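You operate a simulated robot arm through the tools that you are given. There is no shell and no other tool. Be economical: measure what you need, move in short steps, check, and stop when the job is done.

You run a simulated robot arm. Do the job below in one go: nothing can be reset, and whatever is moved stays where it is left.

JOB
Put things in order on the middle of the table. At the end: the tagged red ball is in the yellow soup bowl; the brown pepper mill (marked "BLACK PEPPER") stands where the cream weight stood; the cream weight stands where the blue cup stood; the blue cup stands where the tagged red ball stood; whatever was shut is shut again. Leave all else as you found it, and nothing knocked over.

It is judged by the outcome, as a careful person would: the job done as asked, and still so three seconds after it is handed in. It fails if anything else is knocked over, pushed out of place, dropped, spilled or broken.

ROBOT AND FRAMES
A 7-joint arm with a two-finger parallel gripper, fixed in place. Base frame: the origin is at the foot of the arm, x ahead of it, y to its left, z up; the work surface is at about z = 0.75. Lengths are in m, angles in rad, forces in N, time in s.
With the tool pointing down near the work surface it reaches from about 0.3 to 0.68 m from the base axis. Its first joint turns from -1.152 to 1.152 rad. Payload 1.57 kg.
Tool frame: the origin (TCP) lies between the finger pads and is the grasp point; the fingertips stand 0.03 m ahead of it; z points along the fingers, y is the line along which they close. Largest opening 0.11 m; finger width 0.024, thickness 0.012; the body of the gripper, 0.048 by 0.112 m, starts 0.078 m behind the TCP.
Orientation is that of the tool frame in the base frame, as a unit quaternion [x, y, z, w]. With the fingers straight down and closing along the base's y, the tool's x points along the base's -x, its y along +y and its z along -z.

CONTROLS
- The arm moves only by the tool play_rows. Its argument "plan" is a list of rows, each an object (a shift or turn left out is 0, a gripper value left out holds the last) with "xyz": the shift along the tool's x, y, z in units of 100 mm (1.0 is 100 mm), a list of three; "dr": the turn, a rotation vector about the tool's x, y, z in units of 60 degrees (1.0 is 60 degrees), a list of three; "gripper": the gripper command, from -1 (shut) to 1 (fully open), values between in proportion. In form: [{"xyz": [dx, dy, dz], "dr": [ax, ay, az], "gripper": gripper}, ...]. A call has 1 to 8 rows; each row is the pose to reach, as a shift and turn from the pose commanded when the call began, along the tool's axes at that moment. A call with a number of a shift or a turn outside -1 to 1 is refused whole. A row lasts 0.2 s, in which the tool goes at most 0.05 m and 0.15 rad; a call with a longer step from one row to the next is refused whole, and so is a gripper value outside its range. A pose out of reach is approached as far as the arm can. The call stops where the force on the tool passes 40 N (or 10 N more than at its start, if that is more) or the arm is blocked; 0.2 s more then pass. The fingers move at their own pace (about 0.108 m/s each) and stop on an object; they squeeze with about 25 N. The grip force told is the motor's: it shows also when the fingers shut on nothing. Time passes only in rows, and 0.2 s behind the last, so rows that repeat a pose let the fingers close. The reply holds the time, the measured pose of the TCP, the force on the tool along the base axes, the opening and the grip force, in the units named above and with some noise.
- Cameras (640 x 400 px; columns grow to the right, rows downward): "scene" is fixed at [0.1591, -0.3991, 1.3977]; the picture's right is [0.84, -0.55, 0.00], its down [-0.36, -0.55, -0.76] and it looks along [0.41, 0.64, -0.65] (base axes); focal length 352 px, centre (320, 200). "wrist" rides on the gripper at [-0.036, 0, -0.08] in the tool frame; the picture's right is [0.00, -1.00, 0.00], its down [0.97, 0.00, -0.24] and it looks along [0.24, 0.00, 0.97] (tool axes); focal length 218 px, centre (320, 200).
- capture(camera): a new picture of that camera. It takes no simulated time.
- probe_pixels(camera, pixels): for up to 12 pixels [column, row] of the newest picture of that camera ("zoom" is the newest enlarged one), the place [x, y, z] in the base frame of the surface seen there, good to about 0.003 m, but the place of the scene camera against the robot may be out by one fixed shift of up to 0.012 m in any direction. It takes no simulated time.
- zoom(camera, box): a new picture of the part [left, top, right, bottom] of that camera's present view, enlarged. It takes no simulated time.
- hand_in(): hands the job in; it is judged then, once.

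Work in short steps. Measure before you move; look again where a grasp or a placing could have gone wrong, and mend it. You have 80 turns and 54 pictures in all, those below and enlarged ones among them. Open the gripper and draw the arm clear of the work before you hand the job in, unless the task says otherwise; then end with one line.

The tools are called after "Emit:" by a JSON object that holds its "op" and its "data". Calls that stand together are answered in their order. play_rows: Moves the arm, as the interface text tells. Its arguments: {"type":"object","properties":{"plan":{"type":"array"}},"required":["plan"]} The other tools are called the same way: capture (camera) takes a picture; probe_pixels (camera, pixels) gives the place of the surface under pixels of a picture; zoom (camera, box) takes an enlarged picture of a part of a camera's view; hand_in () hands the job in.

At the start:

```text
t: 0.0
eef_pos: [0.3304, 0.0488, 1.0924]
ee_rot: [0.001, 1.0, 0.0, 0.0]
wrist_force: [-0.6, 0.4, 0.2]
opening: 0.1099
gripper_force: 0.1
```

scene: 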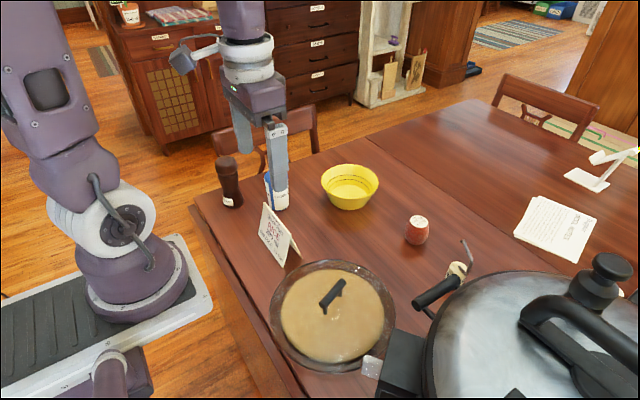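
wrist: 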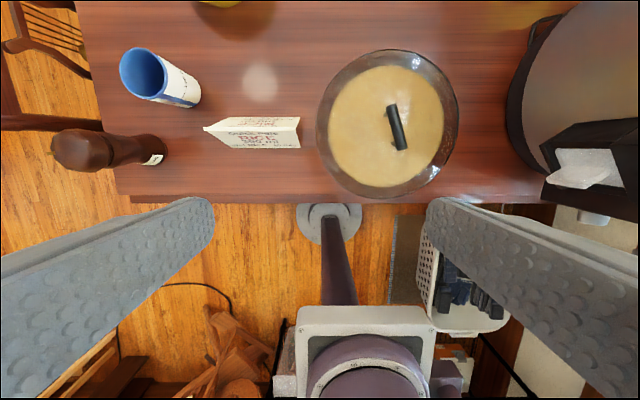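

The scene shows the mill near (229,182), the cup behind the arm near (278,190), the bowl at (350,186), a red item at (417,229) and a lidded dish at (333,310). I zoom to read the details.

Emit:
{"op": "zoom", "data": {"camera": "scene", "box": [190, 120, 350, 220]}}

Emit:
{"op": "zoom", "data": {"camera": "scene", "box": [340, 150, 500, 250]}}

Emit:
{"op": "zoom", "data": {"camera": "scene", "box": [230, 190, 470, 390]}}

Emit:
{"op": "zoom", "data": {"camera": "wrist", "box": [190, 30, 470, 205]}}

```text
4.00 times, centred on (270, 170) of scene
```

zoom: 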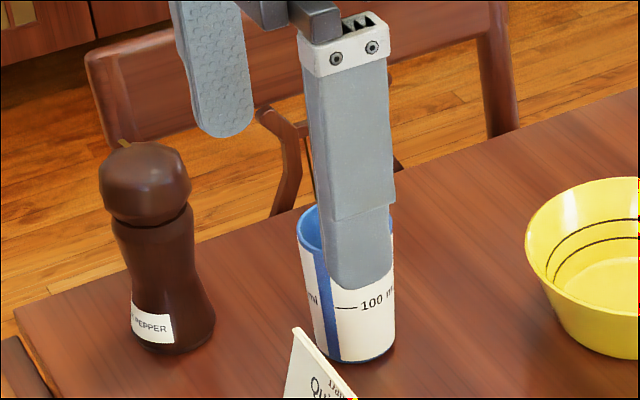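

```text
4.00 times, centred on (420, 200) of scene
```

zoom: 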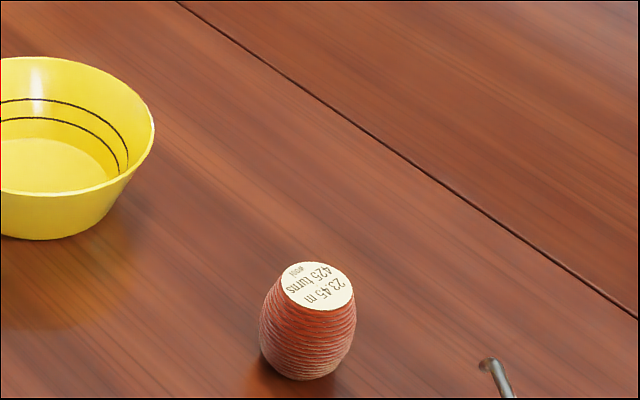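

```text
2.00 times, centred on (350, 290) of scene
```

zoom: 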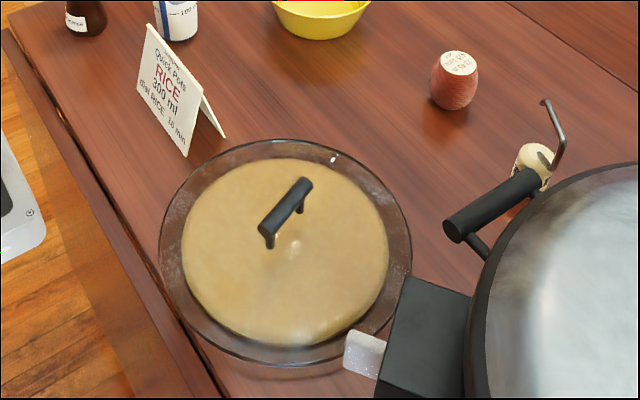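

```text
2.29 times, centred on (330, 118) of wrist
```

zoom: 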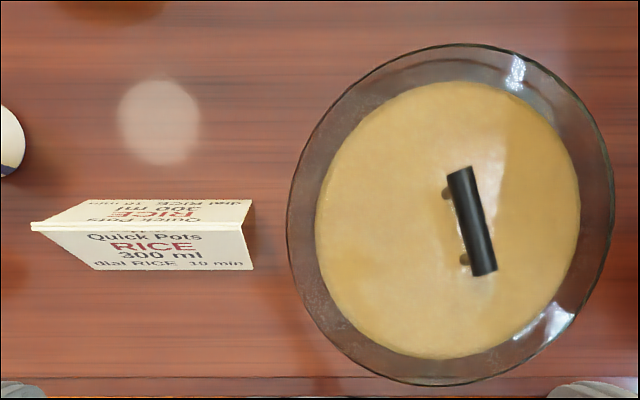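

The red ball is the thread ball at (417,229); the cream weight with a hook looks to be at (457,270), beside the cooker. I zoom there and probe the objects.

Emit:
{"op": "zoom", "data": {"camera": "scene", "box": [400, 220, 528, 300]}}

Emit:
{"op": "probe_pixels", "data": {"camera": "scene", "pixels": [[417, 219], [417, 236], [350, 190], [350, 166], [349, 207], [326, 180], [376, 180], [417, 245], [410, 222], [427, 222], [232, 205], [226, 160]]}}

Emit:
{"op": "probe_pixels", "data": {"camera": "wrist", "pixels": [[120, 70], [166, 70], [142, 50], [146, 94], [180, 102], [140, 68], [148, 75], [75, 150], [120, 150], [158, 150], [210, 127], [300, 130]]}}

```text
5.00 times, centred on (464, 260) of scene
```

zoom: 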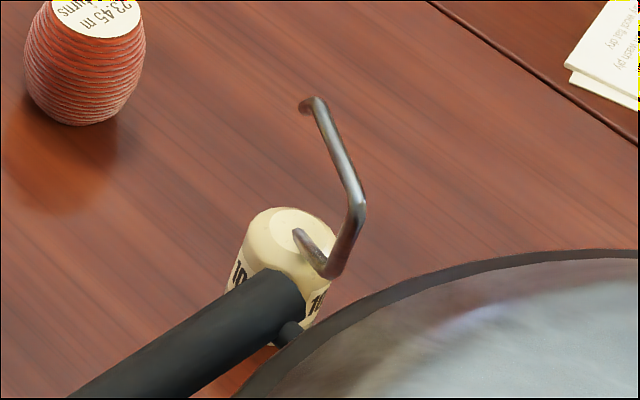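

```text
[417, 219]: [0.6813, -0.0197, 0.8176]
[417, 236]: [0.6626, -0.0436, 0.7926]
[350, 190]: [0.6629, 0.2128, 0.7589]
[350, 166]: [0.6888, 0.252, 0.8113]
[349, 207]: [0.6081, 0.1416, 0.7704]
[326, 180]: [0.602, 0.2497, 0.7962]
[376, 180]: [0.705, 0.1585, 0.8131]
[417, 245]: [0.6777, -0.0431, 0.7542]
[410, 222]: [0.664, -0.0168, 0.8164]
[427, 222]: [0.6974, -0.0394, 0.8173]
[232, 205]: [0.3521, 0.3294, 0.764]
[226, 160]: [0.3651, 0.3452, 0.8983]
```

```text
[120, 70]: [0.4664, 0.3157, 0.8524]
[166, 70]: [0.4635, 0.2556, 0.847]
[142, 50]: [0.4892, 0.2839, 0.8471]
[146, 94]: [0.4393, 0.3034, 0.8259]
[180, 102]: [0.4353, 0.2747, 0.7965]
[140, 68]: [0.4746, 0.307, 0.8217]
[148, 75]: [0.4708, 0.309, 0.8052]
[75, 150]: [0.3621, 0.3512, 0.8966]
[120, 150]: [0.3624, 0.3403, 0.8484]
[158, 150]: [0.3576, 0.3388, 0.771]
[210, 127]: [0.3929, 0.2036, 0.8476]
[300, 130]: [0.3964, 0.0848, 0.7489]
```

I probe the weight, its hook and the cooker's handle in the scene view.

Emit:
{"op": "probe_pixels", "data": {"camera": "zoom", "pixels": [[270, 215], [245, 260], [290, 225], [318, 300], [350, 200], [310, 103], [328, 270], [300, 235], [280, 290], [100, 375], [420, 300], [272, 345]]}}

Emit:
{"op": "play_rows", "data": {"plan": [{"xyz": [-0.4, 0, 0]}, {"xyz": [-0.8, -0.3, 0]}, {"xyz": [-1.0, -0.7, 0]}, {"xyz": [-1.0, -1.0, 0]}]}}

```text
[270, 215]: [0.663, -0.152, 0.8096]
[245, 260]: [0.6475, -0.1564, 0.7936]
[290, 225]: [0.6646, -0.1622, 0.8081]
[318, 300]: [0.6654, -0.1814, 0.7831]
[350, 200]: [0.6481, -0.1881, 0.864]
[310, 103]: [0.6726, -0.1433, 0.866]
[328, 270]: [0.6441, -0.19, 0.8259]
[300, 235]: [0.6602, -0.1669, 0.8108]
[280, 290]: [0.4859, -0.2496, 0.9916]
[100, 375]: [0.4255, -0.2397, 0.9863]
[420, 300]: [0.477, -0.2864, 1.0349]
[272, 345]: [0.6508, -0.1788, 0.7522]
```

```text
t: 1.0
eef_pos: [0.4305, -0.0512, 1.0947]
ee_rot: [0.0, 1.0, 0.0, 0.0]
wrist_force: [0.4, -0.2, 0.5]
opening: 0.1102
gripper_force: 0.1
```

Now look from the new pose toward the weight and cooker.

Emit:
{"op": "capture", "data": {"camera": "wrist"}}

Emit:
{"op": "capture", "data": {"camera": "scene"}}

```text
46 pictures are left
```

wrist: 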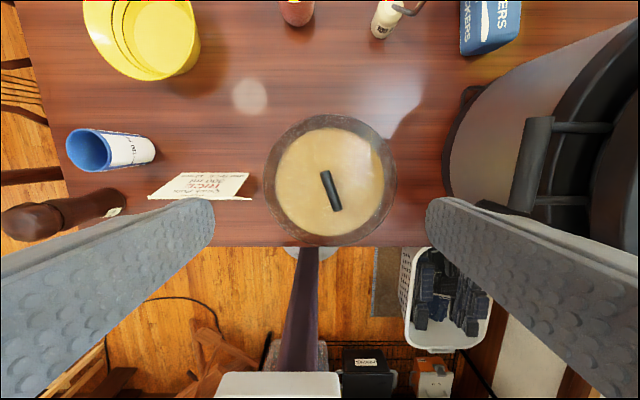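

```text
45 pictures are left
```

scene: 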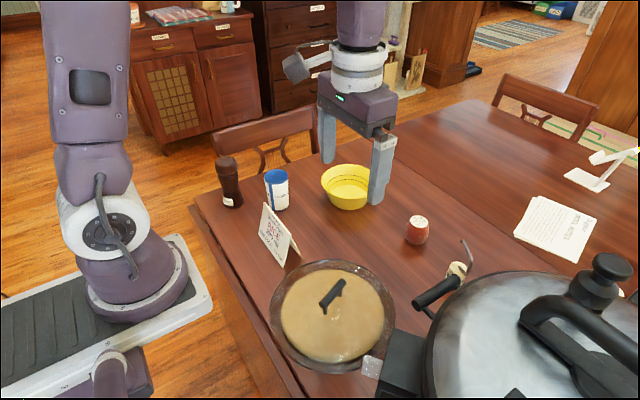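

The weight is at wrist (385,18), with a blue box at (490,25) nearby. I move further out for a better view of ball, weight and box.

Emit:
{"op": "play_rows", "data": {"plan": [{"xyz": [-0.45, 0, 0]}, {"xyz": [-0.9, -0.15, 0]}, {"xyz": [-1.0, -0.4, 0.1]}]}}

Emit:
{"op": "play_rows", "data": {"plan": [{"xyz": [-0.4, 0, 0.2]}, {"xyz": [-0.8, 0, 0.3]}]}}

Emit:
{"op": "capture", "data": {"camera": "wrist"}}

```text
t: 1.8
eef_pos: [0.5309, -0.091, 1.0835]
ee_rot: [-0.001, 1.0, 0.0, 0.0]
wrist_force: [0.4, -1.2, -0.3]
opening: 0.1101
gripper_force: 0.1
```

```text
t: 2.4
eef_pos: [0.6106, -0.0899, 1.0526]
ee_rot: [0.0, 1.0, 0.0, -0.001]
wrist_force: [-0.5, -0.1, -0.5]
opening: 0.1099
gripper_force: 0.1
```

```text
44 pictures are left
```

wrist: 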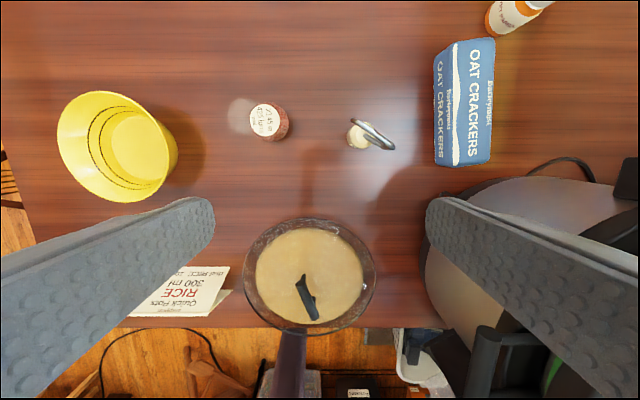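

Emit:
{"op": "zoom", "data": {"camera": "wrist", "box": [232, 80, 424, 200]}}

Emit:
{"op": "probe_pixels", "data": {"camera": "wrist", "pixels": [[262, 121], [251, 118], [274, 121], [355, 136], [388, 146], [372, 133], [355, 122], [435, 100], [437, 160], [115, 150], [57, 145], [178, 155]]}}

```text
3.33 times, centred on (328, 140) of wrist
```

zoom: 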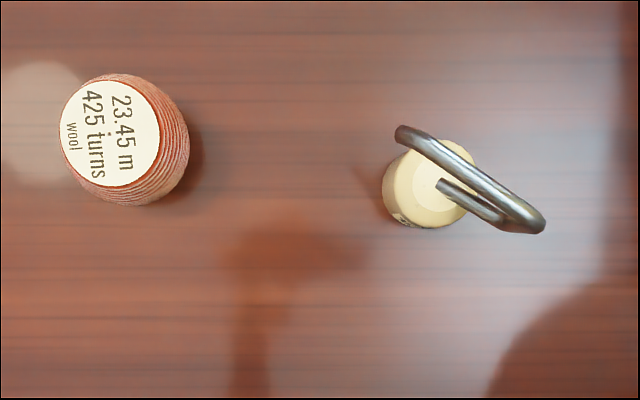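

```text
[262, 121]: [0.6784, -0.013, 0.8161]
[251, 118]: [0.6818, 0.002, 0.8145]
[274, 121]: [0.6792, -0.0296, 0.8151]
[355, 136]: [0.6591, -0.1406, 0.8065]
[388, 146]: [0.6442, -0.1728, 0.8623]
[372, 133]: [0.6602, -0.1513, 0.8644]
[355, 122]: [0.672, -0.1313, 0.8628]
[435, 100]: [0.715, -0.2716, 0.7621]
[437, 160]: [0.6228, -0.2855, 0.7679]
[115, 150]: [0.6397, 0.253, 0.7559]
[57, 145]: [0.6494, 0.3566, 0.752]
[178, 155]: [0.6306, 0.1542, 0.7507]
```

I probe the enlarged picture for exact centres of ball and weight.

Emit:
{"op": "probe_pixels", "data": {"camera": "zoom", "pixels": [[62, 128], [158, 132], [112, 80], [110, 186], [132, 202], [186, 150], [440, 183], [384, 190], [428, 226], [415, 155], [399, 133], [540, 225]]}}

```text
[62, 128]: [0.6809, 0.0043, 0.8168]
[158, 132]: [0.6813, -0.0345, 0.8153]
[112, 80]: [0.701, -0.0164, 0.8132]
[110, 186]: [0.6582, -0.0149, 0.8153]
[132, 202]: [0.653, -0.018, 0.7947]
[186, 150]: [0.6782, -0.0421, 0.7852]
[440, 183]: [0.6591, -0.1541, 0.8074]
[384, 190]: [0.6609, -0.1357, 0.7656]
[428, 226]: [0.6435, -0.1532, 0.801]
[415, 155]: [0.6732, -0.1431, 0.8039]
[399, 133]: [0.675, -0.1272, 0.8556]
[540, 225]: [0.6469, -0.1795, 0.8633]
```

Ball centre is about (0.680,-0.015), top z 0.816, widest 0.058. I go above it.

Emit:
{"op": "play_rows", "data": {"plan": [{"xyz": [-0.25, 0.25, 0.25]}, {"xyz": [-0.5, 0.5, 0.5]}, {"xyz": [-0.7, 0.75, 0.8]}, {"xyz": [-0.7, 0.75, 1.0]}, {"xyz": [-0.7, 0.75, 1.0]}]}}

Emit:
{"op": "capture", "data": {"camera": "wrist"}}

```text
t: 3.6
eef_pos: [0.6801, -0.016, 0.9535]
ee_rot: [0.002, 1.0, -0.001, 0.0]
wrist_force: [-0.4, 0.6, 0.9]
opening: 0.1099
gripper_force: 0.0
```

```text
42 pictures are left
```

wrist: 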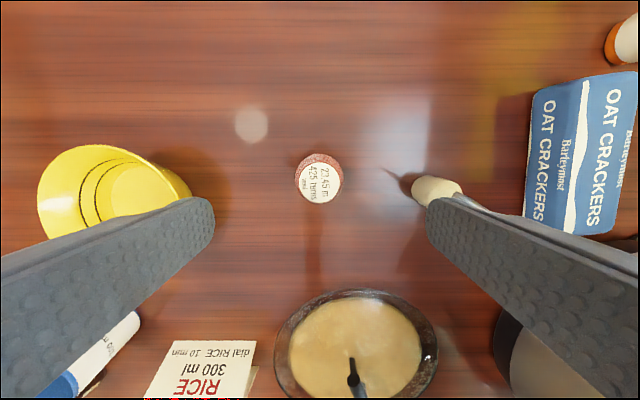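

Centred on the ball; descend in two calls, then close.

Emit:
{"op": "play_rows", "data": {"plan": [{"xyz": [0, 0, 0.4]}, {"xyz": [0, 0, 0.8]}, {"xyz": [0, 0, 1.0]}, {"xyz": [0, 0, 1.0]}]}}

Emit:
{"op": "play_rows", "data": {"plan": [{"xyz": [0, 0, 0.3]}, {"xyz": [0, 0, 0.56]}, {"xyz": [0, 0, 0.56], "gripper": 0}, {"xyz": [0, 0, 0.56], "gripper": -1}, {"xyz": [0, 0, 0.56], "gripper": -1}, {"xyz": [0, 0, 0.56], "gripper": -1}]}}

```text
t: 4.6
eef_pos: [0.6798, -0.0159, 0.8523]
ee_rot: [0.0, 1.0, 0.0, 0.0]
wrist_force: [-0.3, 0.6, 0.6]
opening: 0.1099
gripper_force: 0.1
```

```text
t: 6.0
eef_pos: [0.6803, -0.0154, 0.7972]
ee_rot: [0.0, 1.0, 0.0, 0.0]
wrist_force: [0.3, -0.3, -0.6]
opening: 0.0547
gripper_force: 24.6
```

Grip at 0.0547 with 24.6 N. Lift and travel toward the bowl.

Emit:
{"op": "play_rows", "data": {"plan": [{"xyz": [0, 0, -0.4]}, {"xyz": [0, 0, -0.8]}, {"xyz": [0, 0, -1.0]}, {"xyz": [0.1, 0.35, -1.0]}, {"xyz": [0.2, 0.7, -1.0]}, {"xyz": [0.25, 1.0, -1.0]}]}}

Emit:
{"op": "capture", "data": {"camera": "wrist"}}

```text
t: 7.4
eef_pos: [0.6562, 0.0828, 0.8973]
ee_rot: [0.001, 1.0, 0.001, 0.0]
wrist_force: [1.3, 0.6, -0.6]
opening: 0.0549
gripper_force: 25.1
```

```text
41 pictures are left
```

wrist: 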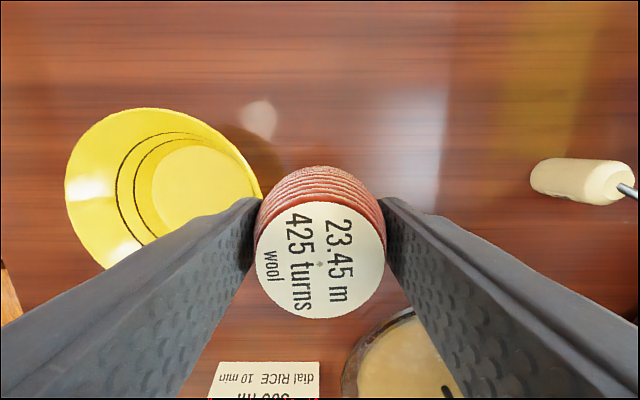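

I probe the bowl's rim and floor from here.

Emit:
{"op": "probe_pixels", "data": {"camera": "wrist", "pixels": [[145, 109], [67, 185], [100, 262], [259, 195], [200, 148], [150, 192], [248, 185], [190, 190], [220, 125], [75, 145], [165, 215]]}}

```text
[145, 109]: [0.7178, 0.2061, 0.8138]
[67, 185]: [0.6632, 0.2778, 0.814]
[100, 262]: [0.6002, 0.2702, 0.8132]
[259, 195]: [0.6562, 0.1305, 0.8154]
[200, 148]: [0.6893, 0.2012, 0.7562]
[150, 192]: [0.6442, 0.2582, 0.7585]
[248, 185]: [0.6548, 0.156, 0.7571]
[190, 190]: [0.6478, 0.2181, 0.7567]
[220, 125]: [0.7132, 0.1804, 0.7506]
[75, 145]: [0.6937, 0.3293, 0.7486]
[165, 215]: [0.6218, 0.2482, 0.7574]
```

Bowl centre ≈ (0.645,0.205), floor z 0.757, rim z 0.815. Move over it, lower to TCP z 0.806, and open a little.

Emit:
{"op": "play_rows", "data": {"plan": [{"xyz": [0.05, 0.4, 0]}, {"xyz": [0.1, 0.8, 0]}, {"xyz": [0.11, 1.0, 0]}]}}

Emit:
{"op": "play_rows", "data": {"plan": [{"xyz": [0, 0.22, 0]}, {"xyz": [0, 0.22, 0.3]}, {"xyz": [0, 0.22, 0.6]}, {"xyz": [0, 0.22, 0.8]}, {"xyz": [0, 0.22, 0.9]}, {"xyz": [0, 0.22, 0.9]}]}}

```text
t: 8.2
eef_pos: [0.6449, 0.1831, 0.8973]
ee_rot: [0.001, 1.0, 0.0, 0.0]
wrist_force: [-0.7, 0.4, 0.0]
opening: 0.0548
gripper_force: 25.1
```

```text
t: 9.6
eef_pos: [0.6454, 0.2051, 0.8065]
ee_rot: [0.0, 1.0, 0.0, -0.001]
wrist_force: [0.1, 0.5, -0.3]
opening: 0.0549
gripper_force: 25.4
```

At the place, no contact force. Open to ~0.07 m (0.27), then rise.

Emit:
{"op": "play_rows", "data": {"plan": [{"gripper": 0.25}, {"gripper": 0.25}, {"gripper": 0.25}, {"xyz": [0, 0, -0.3]}, {"xyz": [0, 0, -0.6]}, {"xyz": [0, 0, -0.9]}, {"xyz": [0, 0, -1.0]}]}}

Emit:
{"op": "capture", "data": {"camera": "wrist"}}

Emit:
{"op": "capture", "data": {"camera": "scene"}}

```text
t: 11.2
eef_pos: [0.6441, 0.2052, 0.9069]
ee_rot: [0.001, 1.0, 0.0, 0.001]
wrist_force: [-0.7, -1.0, -0.5]
opening: 0.0686
gripper_force: 0.0
```

```text
40 pictures are left
```

wrist: 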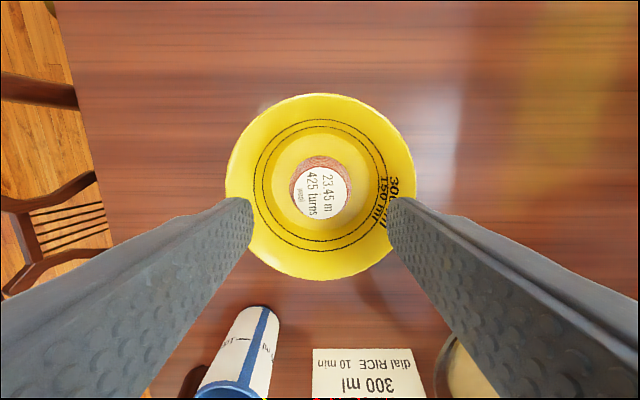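

```text
39 pictures are left
```

scene: 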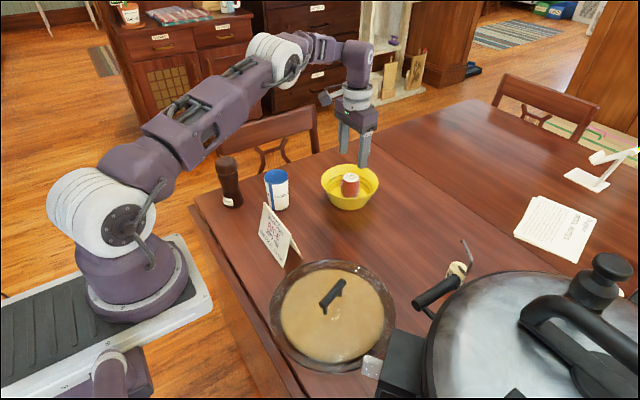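

The ball sits upright in the bowl. Now rise and move to above the cup near (0.465,0.285).

Emit:
{"op": "play_rows", "data": {"plan": [{"xyz": [0.2, 0, -0.4]}, {"xyz": [0.6, 0.1, -0.6], "gripper": 1}, {"xyz": [1.0, 0.3, -0.8], "gripper": 1}, {"xyz": [1.0, 0.5, -1.0], "gripper": 1}]}}

Emit:
{"op": "play_rows", "data": {"plan": [{"xyz": [0.4, 0.15, 0]}, {"xyz": [0.8, 0.3, 0]}, {"xyz": [0.8, 0.3, 0]}]}}

Emit:
{"op": "capture", "data": {"camera": "wrist"}}

```text
t: 12.2
eef_pos: [0.5441, 0.2569, 1.0062]
ee_rot: [0.001, 1.0, 0.0, 0.0]
wrist_force: [0.9, -0.6, 0.0]
opening: 0.1099
gripper_force: 0.0
```

```text
t: 13.0
eef_pos: [0.4644, 0.2847, 1.0065]
ee_rot: [0.001, 1.0, 0.0, 0.0]
wrist_force: [-0.3, 0.0, 0.4]
opening: 0.1097
gripper_force: 0.1
```

```text
38 pictures are left
```

wrist: 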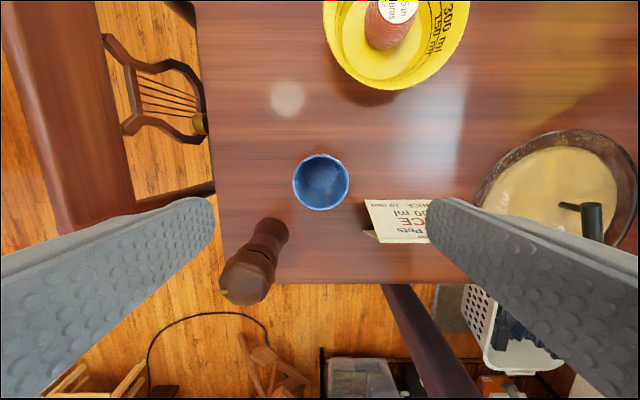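

Emit:
{"op": "probe_pixels", "data": {"camera": "wrist", "pixels": [[321, 156], [321, 208], [294, 181], [348, 183], [321, 185], [318, 175], [228, 290], [262, 292], [235, 258], [366, 203], [375, 240], [276, 222]]}}

Emit:
{"op": "zoom", "data": {"camera": "wrist", "box": [210, 140, 450, 310]}}

```text
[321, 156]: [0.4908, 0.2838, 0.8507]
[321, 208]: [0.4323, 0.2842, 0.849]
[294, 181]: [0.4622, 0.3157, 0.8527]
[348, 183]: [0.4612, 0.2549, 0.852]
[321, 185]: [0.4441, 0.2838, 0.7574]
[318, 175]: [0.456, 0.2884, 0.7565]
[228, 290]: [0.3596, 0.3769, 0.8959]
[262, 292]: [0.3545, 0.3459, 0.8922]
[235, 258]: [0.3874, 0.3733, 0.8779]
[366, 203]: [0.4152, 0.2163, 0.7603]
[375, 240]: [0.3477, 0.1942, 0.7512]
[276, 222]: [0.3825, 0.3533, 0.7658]
```

```text
2.35 times, centred on (330, 225) of wrist
```

zoom: 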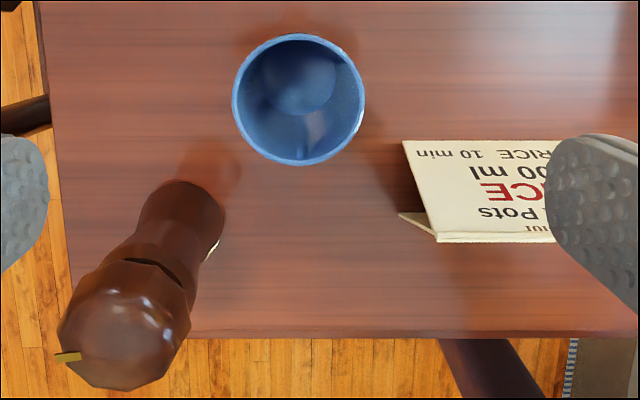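

Cup centre ≈ (0.4615,0.285), diameter 0.06, rim z 0.852, empty. Narrow to ~0.086 and descend to TCP z 0.80.

Emit:
{"op": "play_rows", "data": {"plan": [{"xyz": [0.03, 0, 0.3], "gripper": 0.56}, {"xyz": [0.03, 0, 0.7]}, {"xyz": [0.03, 0, 1.0]}, {"xyz": [0.03, 0, 1.0]}]}}

Emit:
{"op": "play_rows", "data": {"plan": [{"xyz": [0, 0, 0.3]}, {"xyz": [0, 0, 0.6]}, {"xyz": [0, 0, 0.9]}, {"xyz": [0, 0, 1.0]}, {"xyz": [0, 0, 1.0], "gripper": -1}, {"xyz": [0, 0, 1.0], "gripper": -1}, {"xyz": [0, 0, 1.0], "gripper": -1}]}}

```text
t: 14.0
eef_pos: [0.4617, 0.2856, 0.9068]
ee_rot: [0.0, 1.0, -0.001, -0.001]
wrist_force: [-0.3, -0.3, 0.5]
opening: 0.0858
gripper_force: 0.1
```

```text
t: 15.6
eef_pos: [0.4612, 0.2864, 0.8077]
ee_rot: [-0.001, 1.0, 0.0, -0.001]
wrist_force: [0.7, -0.1, -0.1]
opening: 0.0584
gripper_force: 25.2
```

Cup gripped (0.0584). Lift 0.15 and travel to above the ball's old place (0.680,-0.015).

Emit:
{"op": "play_rows", "data": {"plan": [{"xyz": [0, 0, -0.3]}, {"xyz": [0, 0, -0.6]}, {"xyz": [0, 0, -1.0]}, {"xyz": [-0.1, -0.4, -1.0]}, {"xyz": [-0.3, -0.8, -1.0]}, {"xyz": [-0.5, -1.0, -1.0]}]}}

Emit:
{"op": "play_rows", "data": {"plan": [{"xyz": [-0.2, -0.35, -0.1]}, {"xyz": [-0.5, -0.7, -0.2]}, {"xyz": [-0.85, -1.0, -0.2]}, {"xyz": [-1.0, -1.0, -0.2]}]}}

Emit:
{"op": "play_rows", "data": {"plan": [{"xyz": [-0.3, -0.4, 0]}, {"xyz": [-0.65, -0.8, 0.1]}, {"xyz": [-0.69, -1.0, 0.2]}, {"xyz": [-0.69, -1.0, 0.2]}]}}

Emit:
{"op": "capture", "data": {"camera": "wrist"}}

```text
t: 17.0
eef_pos: [0.5104, 0.1846, 0.9063]
ee_rot: [0.0, 1.0, 0.0, 0.0]
wrist_force: [0.1, 0.6, -0.1]
opening: 0.0583
gripper_force: 25.1
```

```text
t: 18.0
eef_pos: [0.6125, 0.0837, 0.9263]
ee_rot: [0.0, 1.0, 0.0, 0.0]
wrist_force: [0.0, 0.4, 0.1]
opening: 0.0585
gripper_force: 25.1
```

```text
refused: row 2 steps farther than a row can; nothing moved
```

```text
36 pictures are left
```

wrist: 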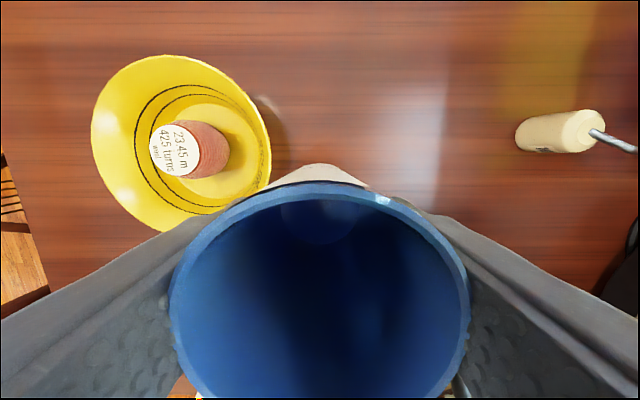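

A step was too long; I redo with shorter ones. From (0.6125,0.084) to (0.680,-0.015).

Emit:
{"op": "play_rows", "data": {"plan": [{"xyz": [-0.25, -0.35, 0]}, {"xyz": [-0.5, -0.7, 0.1]}, {"xyz": [-0.68, -0.98, 0.2]}, {"xyz": [-0.68, -0.98, 0.5]}, {"xyz": [-0.68, -0.98, 0.5]}]}}

```text
t: 19.2
eef_pos: [0.68, -0.0133, 0.8772]
ee_rot: [0.0, 1.0, 0.0, 0.0]
wrist_force: [0.0, -0.6, -1.5]
opening: 0.0582
gripper_force: 25.1
```

Lower to the height where it was gripped (0.808), with a 2 mm y correction.

Emit:
{"op": "play_rows", "data": {"plan": [{"xyz": [0, -0.02, 0.3]}, {"xyz": [0, -0.02, 0.55]}, {"xyz": [0, -0.02, 0.69]}, {"xyz": [0, -0.02, 0.69]}]}}

Emit:
{"op": "play_rows", "data": {"plan": [{"gripper": 0.5}, {"gripper": 0.5}, {"gripper": 0.5}]}}

Emit:
{"op": "play_rows", "data": {"plan": [{"xyz": [0, 0, -0.3]}, {"xyz": [0, 0, -0.6]}, {"xyz": [0, 0, -1.0]}, {"xyz": [0, 0, -1.0]}]}}

Emit:
{"op": "capture", "data": {"camera": "scene"}}

```text
t: 20.2
eef_pos: [0.6802, -0.015, 0.8077]
ee_rot: [0.0, 1.0, -0.001, 0.0]
wrist_force: [-0.1, -0.9, -0.7]
opening: 0.0583
gripper_force: 24.7
```

```text
t: 21.0
eef_pos: [0.6796, -0.0145, 0.8081]
ee_rot: [0.001, 1.0, 0.0, 0.0]
wrist_force: [0.2, 0.7, -0.6]
opening: 0.0821
gripper_force: 0.1
```

```text
t: 22.0
eef_pos: [0.6792, -0.0133, 0.9088]
ee_rot: [0.0, 1.0, 0.0, 0.0]
wrist_force: [-0.8, 0.5, -0.4]
opening: 0.0825
gripper_force: 0.0
```

```text
35 pictures are left
```

scene: 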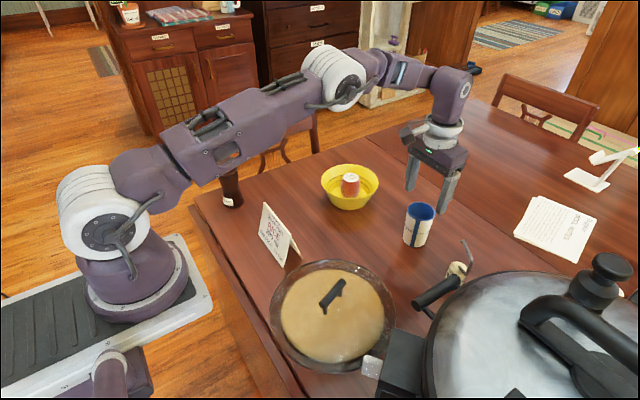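

Cup stands at the ball's old place. Next: rise and move over the weight, staying clear of cup and cooker.

Emit:
{"op": "play_rows", "data": {"plan": [{"xyz": [0.05, 0, -0.4]}, {"xyz": [0.2, -0.3, -0.7]}, {"xyz": [0.3, -0.7, -0.7]}, {"xyz": [0.3, -1.0, -0.7]}]}}

Emit:
{"op": "play_rows", "data": {"plan": [{"xyz": [0, -0.2, 0], "dr": [0, 0, -0.14]}, {"xyz": [0, -0.4, 0], "dr": [0, 0, -0.28]}, {"xyz": [0, -0.4, 0], "dr": [0, 0, -0.42]}, {"xyz": [0, -0.4, 0], "dr": [0, 0, -0.56]}, {"xyz": [0, -0.4, 0], "dr": [0, 0, -0.7]}, {"xyz": [0, -0.4, 0], "dr": [0, 0, -0.84]}, {"xyz": [0, -0.4, 0], "dr": [0, 0, -0.97]}]}}

Emit:
{"op": "capture", "data": {"camera": "wrist"}}

```text
t: 23.0
eef_pos: [0.6495, -0.1154, 0.9762]
ee_rot: [0.0, 1.0, 0.0, 0.0]
wrist_force: [-0.3, -0.1, -0.2]
opening: 0.0824
gripper_force: 0.1
```

```text
t: 24.6
eef_pos: [0.6491, -0.1543, 0.978]
ee_rot: [-0.487, 0.873, 0.001, 0.001]
wrist_force: [-0.1, -0.1, -0.4]
opening: 0.0824
gripper_force: 0.0
```

```text
34 pictures are left
```

wrist: 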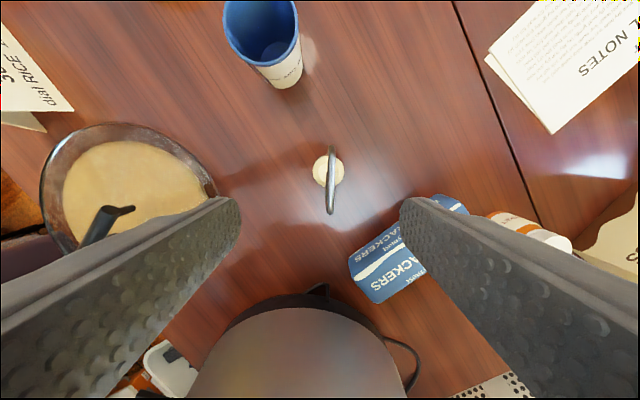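

Hook now lies along the picture's vertical at (331,180). I zoom and probe the weight, hook and the dish's edge.

Emit:
{"op": "zoom", "data": {"camera": "wrist", "box": [250, 120, 410, 220]}}

Emit:
{"op": "probe_pixels", "data": {"camera": "zoom", "pixels": [[255, 205], [372, 205], [318, 155], [300, 250], [325, 110], [325, 360], [325, 180], [305, 240], [345, 170]]}}

Emit:
{"op": "probe_pixels", "data": {"camera": "wrist", "pixels": [[215, 185], [180, 140], [120, 210], [375, 300], [350, 260], [320, 290], [260, 305]]}}

```text
4.00 times, centred on (330, 170) of wrist
```

zoom: 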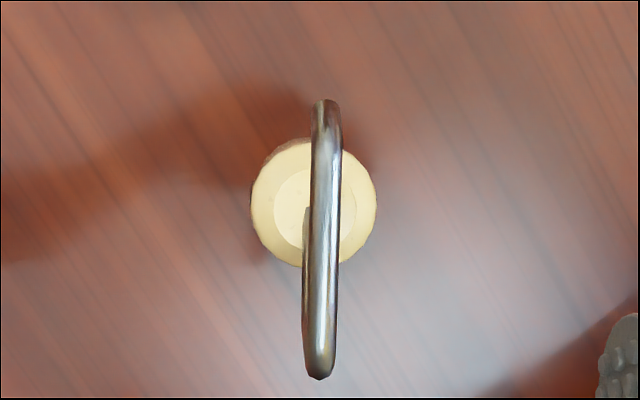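

```text
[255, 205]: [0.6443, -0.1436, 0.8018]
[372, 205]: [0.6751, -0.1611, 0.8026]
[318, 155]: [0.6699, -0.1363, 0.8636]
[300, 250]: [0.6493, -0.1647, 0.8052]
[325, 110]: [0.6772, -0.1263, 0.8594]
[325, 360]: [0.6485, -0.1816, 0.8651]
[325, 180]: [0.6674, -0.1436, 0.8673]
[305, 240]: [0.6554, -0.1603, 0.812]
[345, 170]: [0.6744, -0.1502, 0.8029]
```

```text
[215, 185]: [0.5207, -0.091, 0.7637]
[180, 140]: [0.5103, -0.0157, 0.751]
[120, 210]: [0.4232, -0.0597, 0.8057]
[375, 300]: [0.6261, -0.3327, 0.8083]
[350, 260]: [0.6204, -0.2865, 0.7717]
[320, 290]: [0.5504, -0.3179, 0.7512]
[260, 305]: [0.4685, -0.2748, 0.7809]
```

Weight centre ≈ (0.6597,-0.1524), diameter 0.036, hook top z 0.867. Align and descend to TCP z 0.797 (palm at 0.875), watching the force.

Emit:
{"op": "play_rows", "data": {"plan": [{"xyz": [-0.072, -0.08, 0.3]}, {"xyz": [-0.072, -0.08, 0.6]}, {"xyz": [-0.072, -0.08, 0.9]}, {"xyz": [-0.072, -0.08, 1.0]}, {"xyz": [-0.072, -0.08, 1.0]}]}}

Emit:
{"op": "capture", "data": {"camera": "wrist"}}

Emit:
{"op": "capture", "data": {"camera": "scene"}}

```text
t: 25.8
eef_pos: [0.6597, -0.1522, 0.878]
ee_rot: [-0.485, 0.874, 0.0, 0.0]
wrist_force: [0.2, 0.2, -0.7]
opening: 0.0824
gripper_force: 0.1
```

```text
32 pictures are left
```

wrist: 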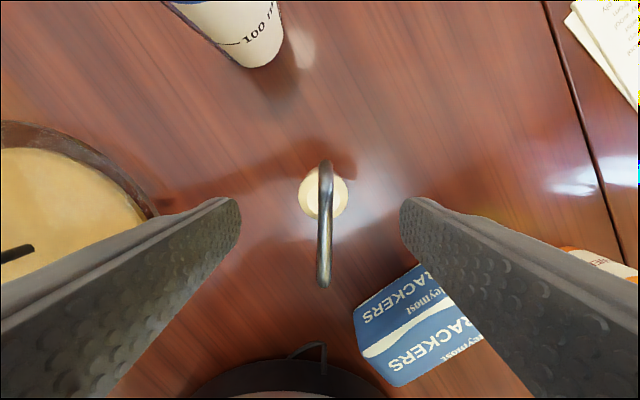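

```text
31 pictures are left
```

scene: 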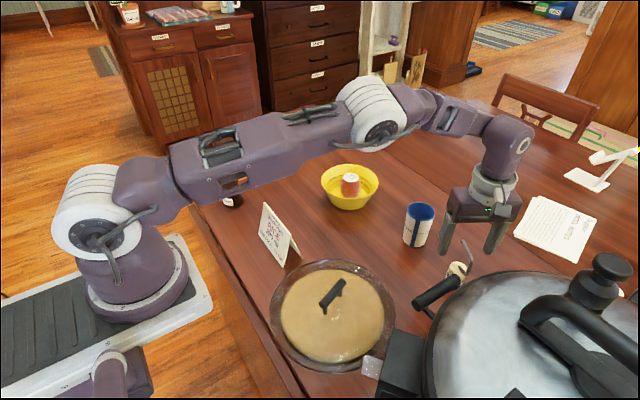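

Clear and centred. Descend the last 0.08 and close.

Emit:
{"op": "play_rows", "data": {"plan": [{"xyz": [0, 0, 0.3]}, {"xyz": [0, 0, 0.6]}, {"xyz": [0, 0, 0.8]}, {"xyz": [0, 0, 0.8]}, {"xyz": [0, 0, 0.8], "gripper": -1}, {"xyz": [0, 0, 0.8], "gripper": -1}, {"xyz": [0, 0, 0.8], "gripper": -1}]}}

```text
t: 27.4
eef_pos: [0.6611, -0.1527, 0.7984]
ee_rot: [-0.486, 0.874, 0.0, 0.0]
wrist_force: [-0.9, 0.4, 0.4]
opening: 0.0364
gripper_force: 25.0
```

Gripped (0.0364). Lift gently 0.1 and check the load.

Emit:
{"op": "play_rows", "data": {"plan": [{"xyz": [0, 0, -0.1]}, {"xyz": [0, 0, -0.3]}, {"xyz": [0, 0, -0.6]}, {"xyz": [0, 0, -0.9]}, {"xyz": [0, 0, -1.0]}]}}

Emit:
{"op": "capture", "data": {"camera": "wrist"}}

```text
t: 28.6
eef_pos: [0.6595, -0.1532, 0.898]
ee_rot: [-0.486, 0.874, 0.0, 0.0]
wrist_force: [1.0, -0.1, -1.2]
opening: 0.0365
gripper_force: 25.4
```

```text
30 pictures are left
```

wrist: 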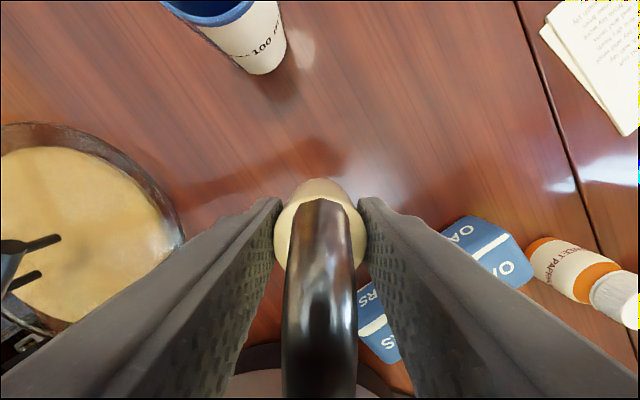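

Held securely. Raise, draw in over the free middle, and turn the tool back to closing along y.

Emit:
{"op": "play_rows", "data": {"plan": [{"xyz": [0, 0, -0.3]}, {"xyz": [-0.01, 0.15, -0.6], "dr": [0, 0, 0.14]}, {"xyz": [-0.03, 0.3, -0.6], "dr": [0, 0, 0.28]}, {"xyz": [-0.05, 0.45, -0.6], "dr": [0, 0, 0.42]}, {"xyz": [-0.06, 0.6, -0.6], "dr": [0, 0, 0.56]}, {"xyz": [-0.07, 0.75, -0.6], "dr": [0, 0, 0.7]}, {"xyz": [-0.08, 0.9, -0.6], "dr": [0, 0, 0.84]}, {"xyz": [-0.09, 0.99, -0.6], "dr": [0, 0, 0.97]}]}}

```text
t: 30.4
eef_pos: [0.5803, -0.0926, 0.9569]
ee_rot: [0.002, 1.0, -0.001, 0.0]
wrist_force: [0.0, 0.5, -0.3]
opening: 0.0365
gripper_force: 25.0
```

Now travel to above the cup's old place (0.4612,0.2855): four legs of shifts.

Emit:
{"op": "play_rows", "data": {"plan": [{"xyz": [0, 0.35, 0]}, {"xyz": [0.1, 0.7, 0]}, {"xyz": [0.2, 1.0, 0]}]}}

Emit:
{"op": "play_rows", "data": {"plan": [{"xyz": [0.1, 0.4, 0]}, {"xyz": [0.3, 0.8, 0]}, {"xyz": [0.5, 1.0, 0]}]}}

Emit:
{"op": "play_rows", "data": {"plan": [{"xyz": [0.15, 0.4, 0]}, {"xyz": [0.3, 0.8, 0]}, {"xyz": [0.4, 1.0, 0]}]}}

Emit:
{"op": "play_rows", "data": {"plan": [{"xyz": [0.04, 0.4, 0]}, {"xyz": [0.08, 0.78, 0]}, {"xyz": [0.08, 0.78, 0]}]}}

Emit:
{"op": "capture", "data": {"camera": "wrist"}}

```text
t: 31.2
eef_pos: [0.5605, 0.0085, 0.957]
ee_rot: [0.002, 1.0, 0.0, 0.0]
wrist_force: [0.1, -1.0, -1.8]
opening: 0.0365
gripper_force: 24.6
```

```text
t: 32.0
eef_pos: [0.511, 0.108, 0.9564]
ee_rot: [0.001, 1.0, 0.0, 0.0]
wrist_force: [0.4, 0.3, -0.6]
opening: 0.0366
gripper_force: 25.2
```

```text
t: 32.8
eef_pos: [0.47, 0.2075, 0.9571]
ee_rot: [0.001, 1.0, 0.0, 0.001]
wrist_force: [-0.3, -0.3, -0.9]
opening: 0.0366
gripper_force: 25.4
```

```text
t: 33.6
eef_pos: [0.4614, 0.2849, 0.9591]
ee_rot: [0.0, 1.0, 0.0, -0.001]
wrist_force: [0.3, 0.5, -1.1]
opening: 0.0365
gripper_force: 25.1
```

```text
29 pictures are left
```

wrist: 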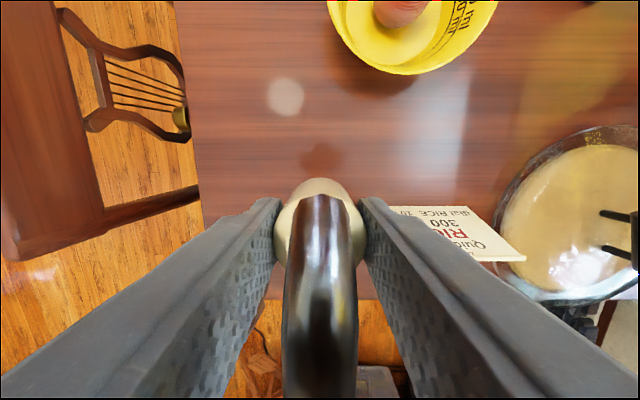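

Above the place. Lower 0.16 m to TCP z 0.799, then open.

Emit:
{"op": "play_rows", "data": {"plan": [{"xyz": [0, 0, 0.35]}, {"xyz": [0, 0, 0.7]}, {"xyz": [0, 0, 1.0]}, {"xyz": [0, 0, 1.0]}]}}

Emit:
{"op": "play_rows", "data": {"plan": [{"xyz": [0, 0, 0.3]}, {"xyz": [0, 0, 0.5]}, {"xyz": [0, 0, 0.59]}, {"xyz": [0, 0, 0.59]}]}}

```text
t: 34.6
eef_pos: [0.4638, 0.2848, 0.8575]
ee_rot: [0.0, 1.0, 0.0, 0.0]
wrist_force: [0.3, 0.0, -1.0]
opening: 0.0367
gripper_force: 25.0
```

```text
t: 35.6
eef_pos: [0.4641, 0.2855, 0.8004]
ee_rot: [0.0, 1.0, 0.0, -0.001]
wrist_force: [0.3, 0.4, -0.6]
opening: 0.0363
gripper_force: 24.8
```

Slight trim of 2 mm in x and 1.5 mm down, then release.

Emit:
{"op": "play_rows", "data": {"plan": [{"xyz": [0.025, 0, 0]}, {"xyz": [0.025, 0, 0.015]}, {"xyz": [0.025, 0, 0.015]}]}}

Emit:
{"op": "play_rows", "data": {"plan": [{"gripper": 0.2}, {"gripper": 0.2}, {"gripper": 0.2}, {"xyz": [0, 0, -0.2]}, {"xyz": [0, 0, -0.5]}, {"xyz": [0, 0, -0.8]}, {"xyz": [0, 0, -1.0]}]}}

Emit:
{"op": "play_rows", "data": {"plan": [{"xyz": [0, 0, -0.4]}, {"xyz": [0, 0, -0.8]}, {"xyz": [0, 0, -1.0], "gripper": 1}, {"xyz": [0, 0, -1.0]}]}}

Emit:
{"op": "capture", "data": {"camera": "wrist"}}

Emit:
{"op": "capture", "data": {"camera": "scene"}}

```text
t: 36.4
eef_pos: [0.4601, 0.2854, 0.7981]
ee_rot: [0.0, 1.0, 0.0, 0.001]
wrist_force: [-2.1, -1.7, 4.3]
opening: 0.0368
gripper_force: 25.5
```

```text
t: 38.0
eef_pos: [0.4607, 0.2852, 0.8971]
ee_rot: [0.0, 1.0, 0.0, 0.0]
wrist_force: [0.6, -0.6, -0.4]
opening: 0.0658
gripper_force: 0.1
```

```text
t: 39.0
eef_pos: [0.4598, 0.2848, 0.9985]
ee_rot: [0.0, 1.0, 0.0, -0.001]
wrist_force: [-0.3, 0.0, 0.3]
opening: 0.1099
gripper_force: 0.1
```

```text
28 pictures are left
```

wrist: 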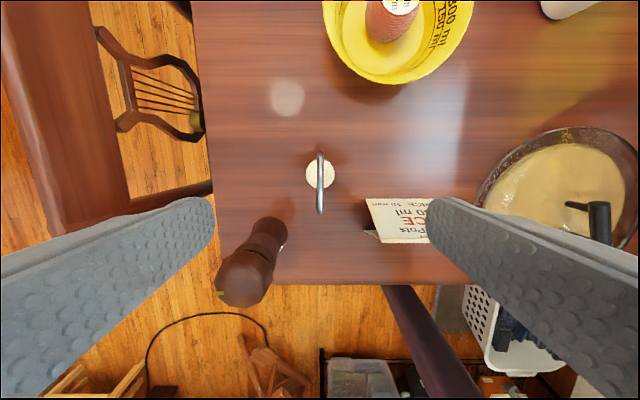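

```text
27 pictures are left
```

scene: 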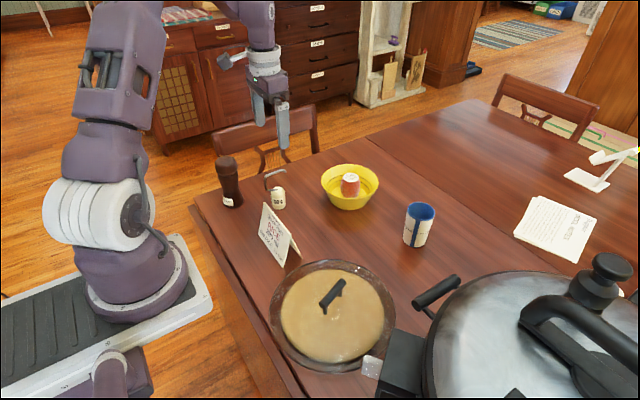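

Weight stands at the cup's old place. Now move over the mill (about (0.365,0.352)), staying high.

Emit:
{"op": "play_rows", "data": {"plan": [{"xyz": [0.3, 0.2, -0.2]}, {"xyz": [0.6, 0.45, -0.3]}, {"xyz": [0.95, 0.67, -0.3]}, {"xyz": [0.95, 0.67, -0.3]}]}}

Emit:
{"op": "capture", "data": {"camera": "wrist"}}

Emit:
{"op": "zoom", "data": {"camera": "scene", "box": [190, 140, 318, 220]}}

```text
t: 40.0
eef_pos: [0.3656, 0.353, 1.0285]
ee_rot: [-0.001, 1.0, 0.0, 0.001]
wrist_force: [0.2, -0.2, 0.4]
opening: 0.1103
gripper_force: 0.1
```

```text
26 pictures are left
```

wrist: 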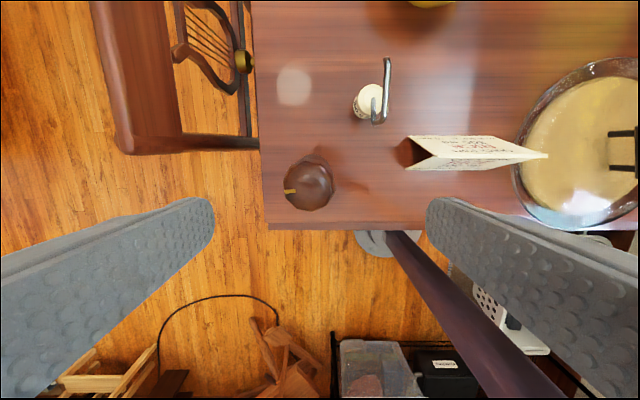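

```text
5.00 times, centred on (254, 180) of scene
```

zoom: 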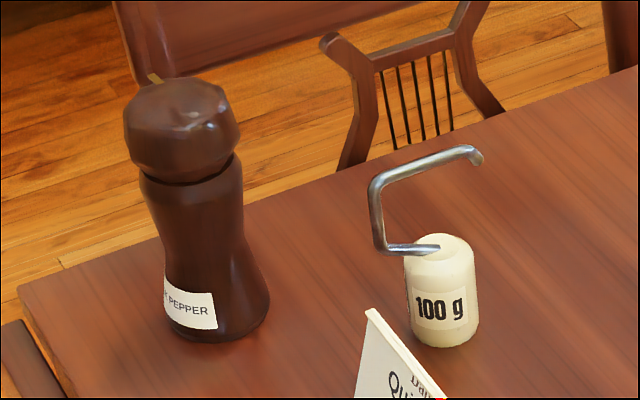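

I zoom and probe the mill for its centre, height and profile.

Emit:
{"op": "zoom", "data": {"camera": "wrist", "box": [260, 140, 372, 210]}}

Emit:
{"op": "probe_pixels", "data": {"camera": "wrist", "pixels": [[284, 186], [332, 186], [308, 163], [308, 209], [308, 186], [316, 158], [335, 175], [290, 191]]}}

Emit:
{"op": "probe_pixels", "data": {"camera": "scene", "pixels": [[226, 158], [226, 165], [216, 165], [237, 166], [228, 175], [219, 178], [238, 175], [221, 195], [239, 185], [243, 200], [224, 204], [235, 206]]}}

```text
5.71 times, centred on (316, 175) of wrist
```

zoom: 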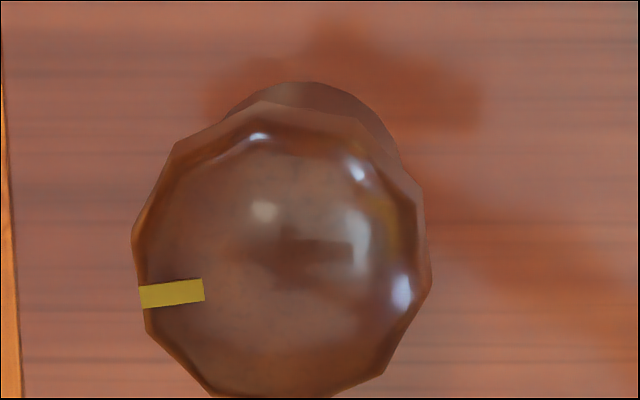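

```text
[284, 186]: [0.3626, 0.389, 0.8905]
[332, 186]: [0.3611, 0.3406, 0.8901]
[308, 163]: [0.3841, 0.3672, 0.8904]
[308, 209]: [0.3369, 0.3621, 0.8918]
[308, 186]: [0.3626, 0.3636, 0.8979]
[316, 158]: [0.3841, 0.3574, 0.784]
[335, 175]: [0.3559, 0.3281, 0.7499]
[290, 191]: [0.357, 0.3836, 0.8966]
```

```text
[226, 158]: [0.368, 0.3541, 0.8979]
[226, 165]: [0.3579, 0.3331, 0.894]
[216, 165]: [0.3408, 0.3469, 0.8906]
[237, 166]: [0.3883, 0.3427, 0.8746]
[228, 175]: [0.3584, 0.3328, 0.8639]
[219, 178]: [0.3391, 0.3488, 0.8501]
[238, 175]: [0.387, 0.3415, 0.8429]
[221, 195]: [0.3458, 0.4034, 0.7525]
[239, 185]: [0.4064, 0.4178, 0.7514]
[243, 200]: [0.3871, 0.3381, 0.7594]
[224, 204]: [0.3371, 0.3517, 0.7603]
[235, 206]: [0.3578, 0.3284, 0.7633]
```

Mill centre ≈ (0.361,0.364), radius 0.025, top z 0.898. I'll grip the body at TCP z 0.825, opening 0.08.

Emit:
{"op": "play_rows", "data": {"plan": [{"xyz": [0.045, 0.11, 0], "gripper": 0.5}, {"xyz": [0.045, 0.11, 0.3]}, {"xyz": [0.045, 0.11, 0.6]}, {"xyz": [0.045, 0.11, 0.9]}, {"xyz": [0.045, 0.11, 1.0]}, {"xyz": [0.045, 0.11, 1.0]}]}}

Emit:
{"op": "capture", "data": {"camera": "wrist"}}

```text
t: 41.4
eef_pos: [0.3612, 0.3628, 0.9276]
ee_rot: [0.001, 1.0, 0.0, 0.0]
wrist_force: [-1.5, 0.4, -0.6]
opening: 0.0824
gripper_force: 0.1
```

```text
23 pictures are left
```

wrist: 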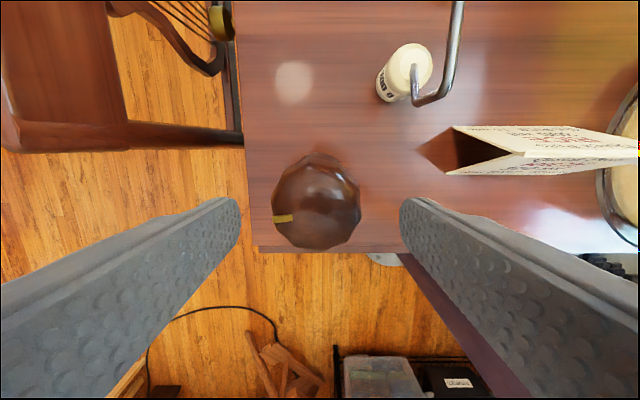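

Centred between the fingers. Descend 0.1 and close.

Emit:
{"op": "play_rows", "data": {"plan": [{"xyz": [0, 0.005, 0.3]}, {"xyz": [0, 0.005, 0.6]}, {"xyz": [0, 0.005, 0.9]}, {"xyz": [0, 0.005, 1.0]}, {"xyz": [0, 0.005, 1.0]}]}}

Emit:
{"op": "play_rows", "data": {"plan": [{"gripper": -1}, {"gripper": -1}, {"gripper": -1}]}}

Emit:
{"op": "capture", "data": {"camera": "wrist"}}

```text
t: 42.6
eef_pos: [0.3612, 0.3651, 0.8275]
ee_rot: [0.0, 1.0, 0.001, 0.0]
wrist_force: [-0.5, 0.9, -0.2]
opening: 0.0826
gripper_force: 0.1
```

```text
t: 43.4
eef_pos: [0.3615, 0.3632, 0.8277]
ee_rot: [0.0, 1.0, 0.0, 0.001]
wrist_force: [-0.6, -0.3, -0.2]
opening: 0.0544
gripper_force: 25.4
```

```text
22 pictures are left
```

wrist: 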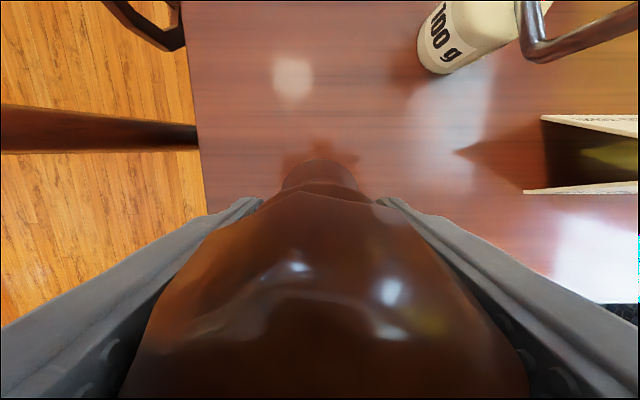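

Gripped at 0.0544. Lift a short way and check the whole mill comes up together.

Emit:
{"op": "play_rows", "data": {"plan": [{"xyz": [0, 0, -0.1]}, {"xyz": [0, 0, -0.3]}, {"xyz": [0, 0, -0.5]}, {"xyz": [0, 0, -0.5]}]}}

Emit:
{"op": "zoom", "data": {"camera": "scene", "box": [180, 100, 340, 220]}}

```text
t: 44.4
eef_pos: [0.3609, 0.3639, 0.8765]
ee_rot: [0.0, 1.0, -0.001, 0.0]
wrist_force: [-0.4, 0.1, -2.0]
opening: 0.0547
gripper_force: 25.6
```

```text
3.33 times, centred on (260, 160) of scene
```

zoom: 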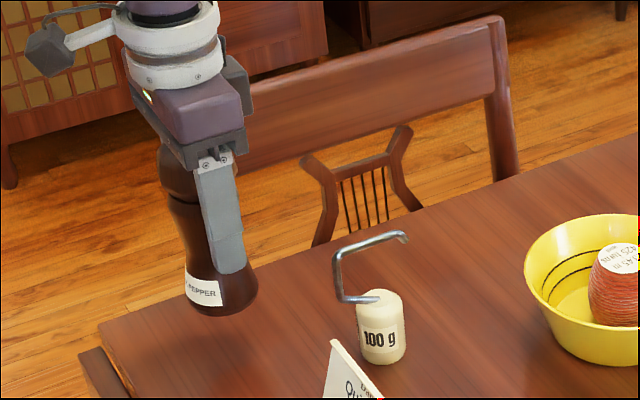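

The whole mill is up. Raise more and travel over the middle toward the weight's old place.

Emit:
{"op": "play_rows", "data": {"plan": [{"xyz": [0, 0, -0.4]}, {"xyz": [0, 0, -0.8]}, {"xyz": [0, 0, -1.0]}, {"xyz": [-0.2, -0.3, -1.0]}, {"xyz": [-0.45, -0.6, -1.0]}, {"xyz": [-0.7, -0.9, -1.0]}]}}

Emit:
{"op": "play_rows", "data": {"plan": [{"xyz": [-0.25, -0.35, 0]}, {"xyz": [-0.5, -0.7, 0]}, {"xyz": [-0.7, -1.0, 0]}]}}

Emit:
{"op": "play_rows", "data": {"plan": [{"xyz": [-0.15, -0.4, 0]}, {"xyz": [-0.35, -0.8, 0]}, {"xyz": [-0.5, -1.0, 0]}]}}

Emit:
{"op": "play_rows", "data": {"plan": [{"xyz": [-0.15, -0.4, 0]}, {"xyz": [-0.3, -0.8, 0]}, {"xyz": [-0.4, -1.0, 0]}]}}

```text
t: 45.8
eef_pos: [0.4316, 0.2733, 0.9767]
ee_rot: [0.0, 1.0, 0.0, 0.0]
wrist_force: [-0.3, 0.4, -2.5]
opening: 0.0547
gripper_force: 25.0
```

```text
t: 46.6
eef_pos: [0.5008, 0.1747, 0.9765]
ee_rot: [0.001, 1.0, 0.0, 0.0]
wrist_force: [-0.1, -0.7, -2.5]
opening: 0.0545
gripper_force: 25.1
```

```text
t: 47.4
eef_pos: [0.5507, 0.0735, 0.9766]
ee_rot: [0.0, 1.0, 0.0, 0.0]
wrist_force: [-0.6, -0.3, -1.9]
opening: 0.0543
gripper_force: 25.3
```

```text
t: 48.2
eef_pos: [0.5909, -0.0264, 0.9769]
ee_rot: [0.0, 1.0, 0.0, 0.0]
wrist_force: [0.0, 0.1, -2.1]
opening: 0.0544
gripper_force: 24.5
```

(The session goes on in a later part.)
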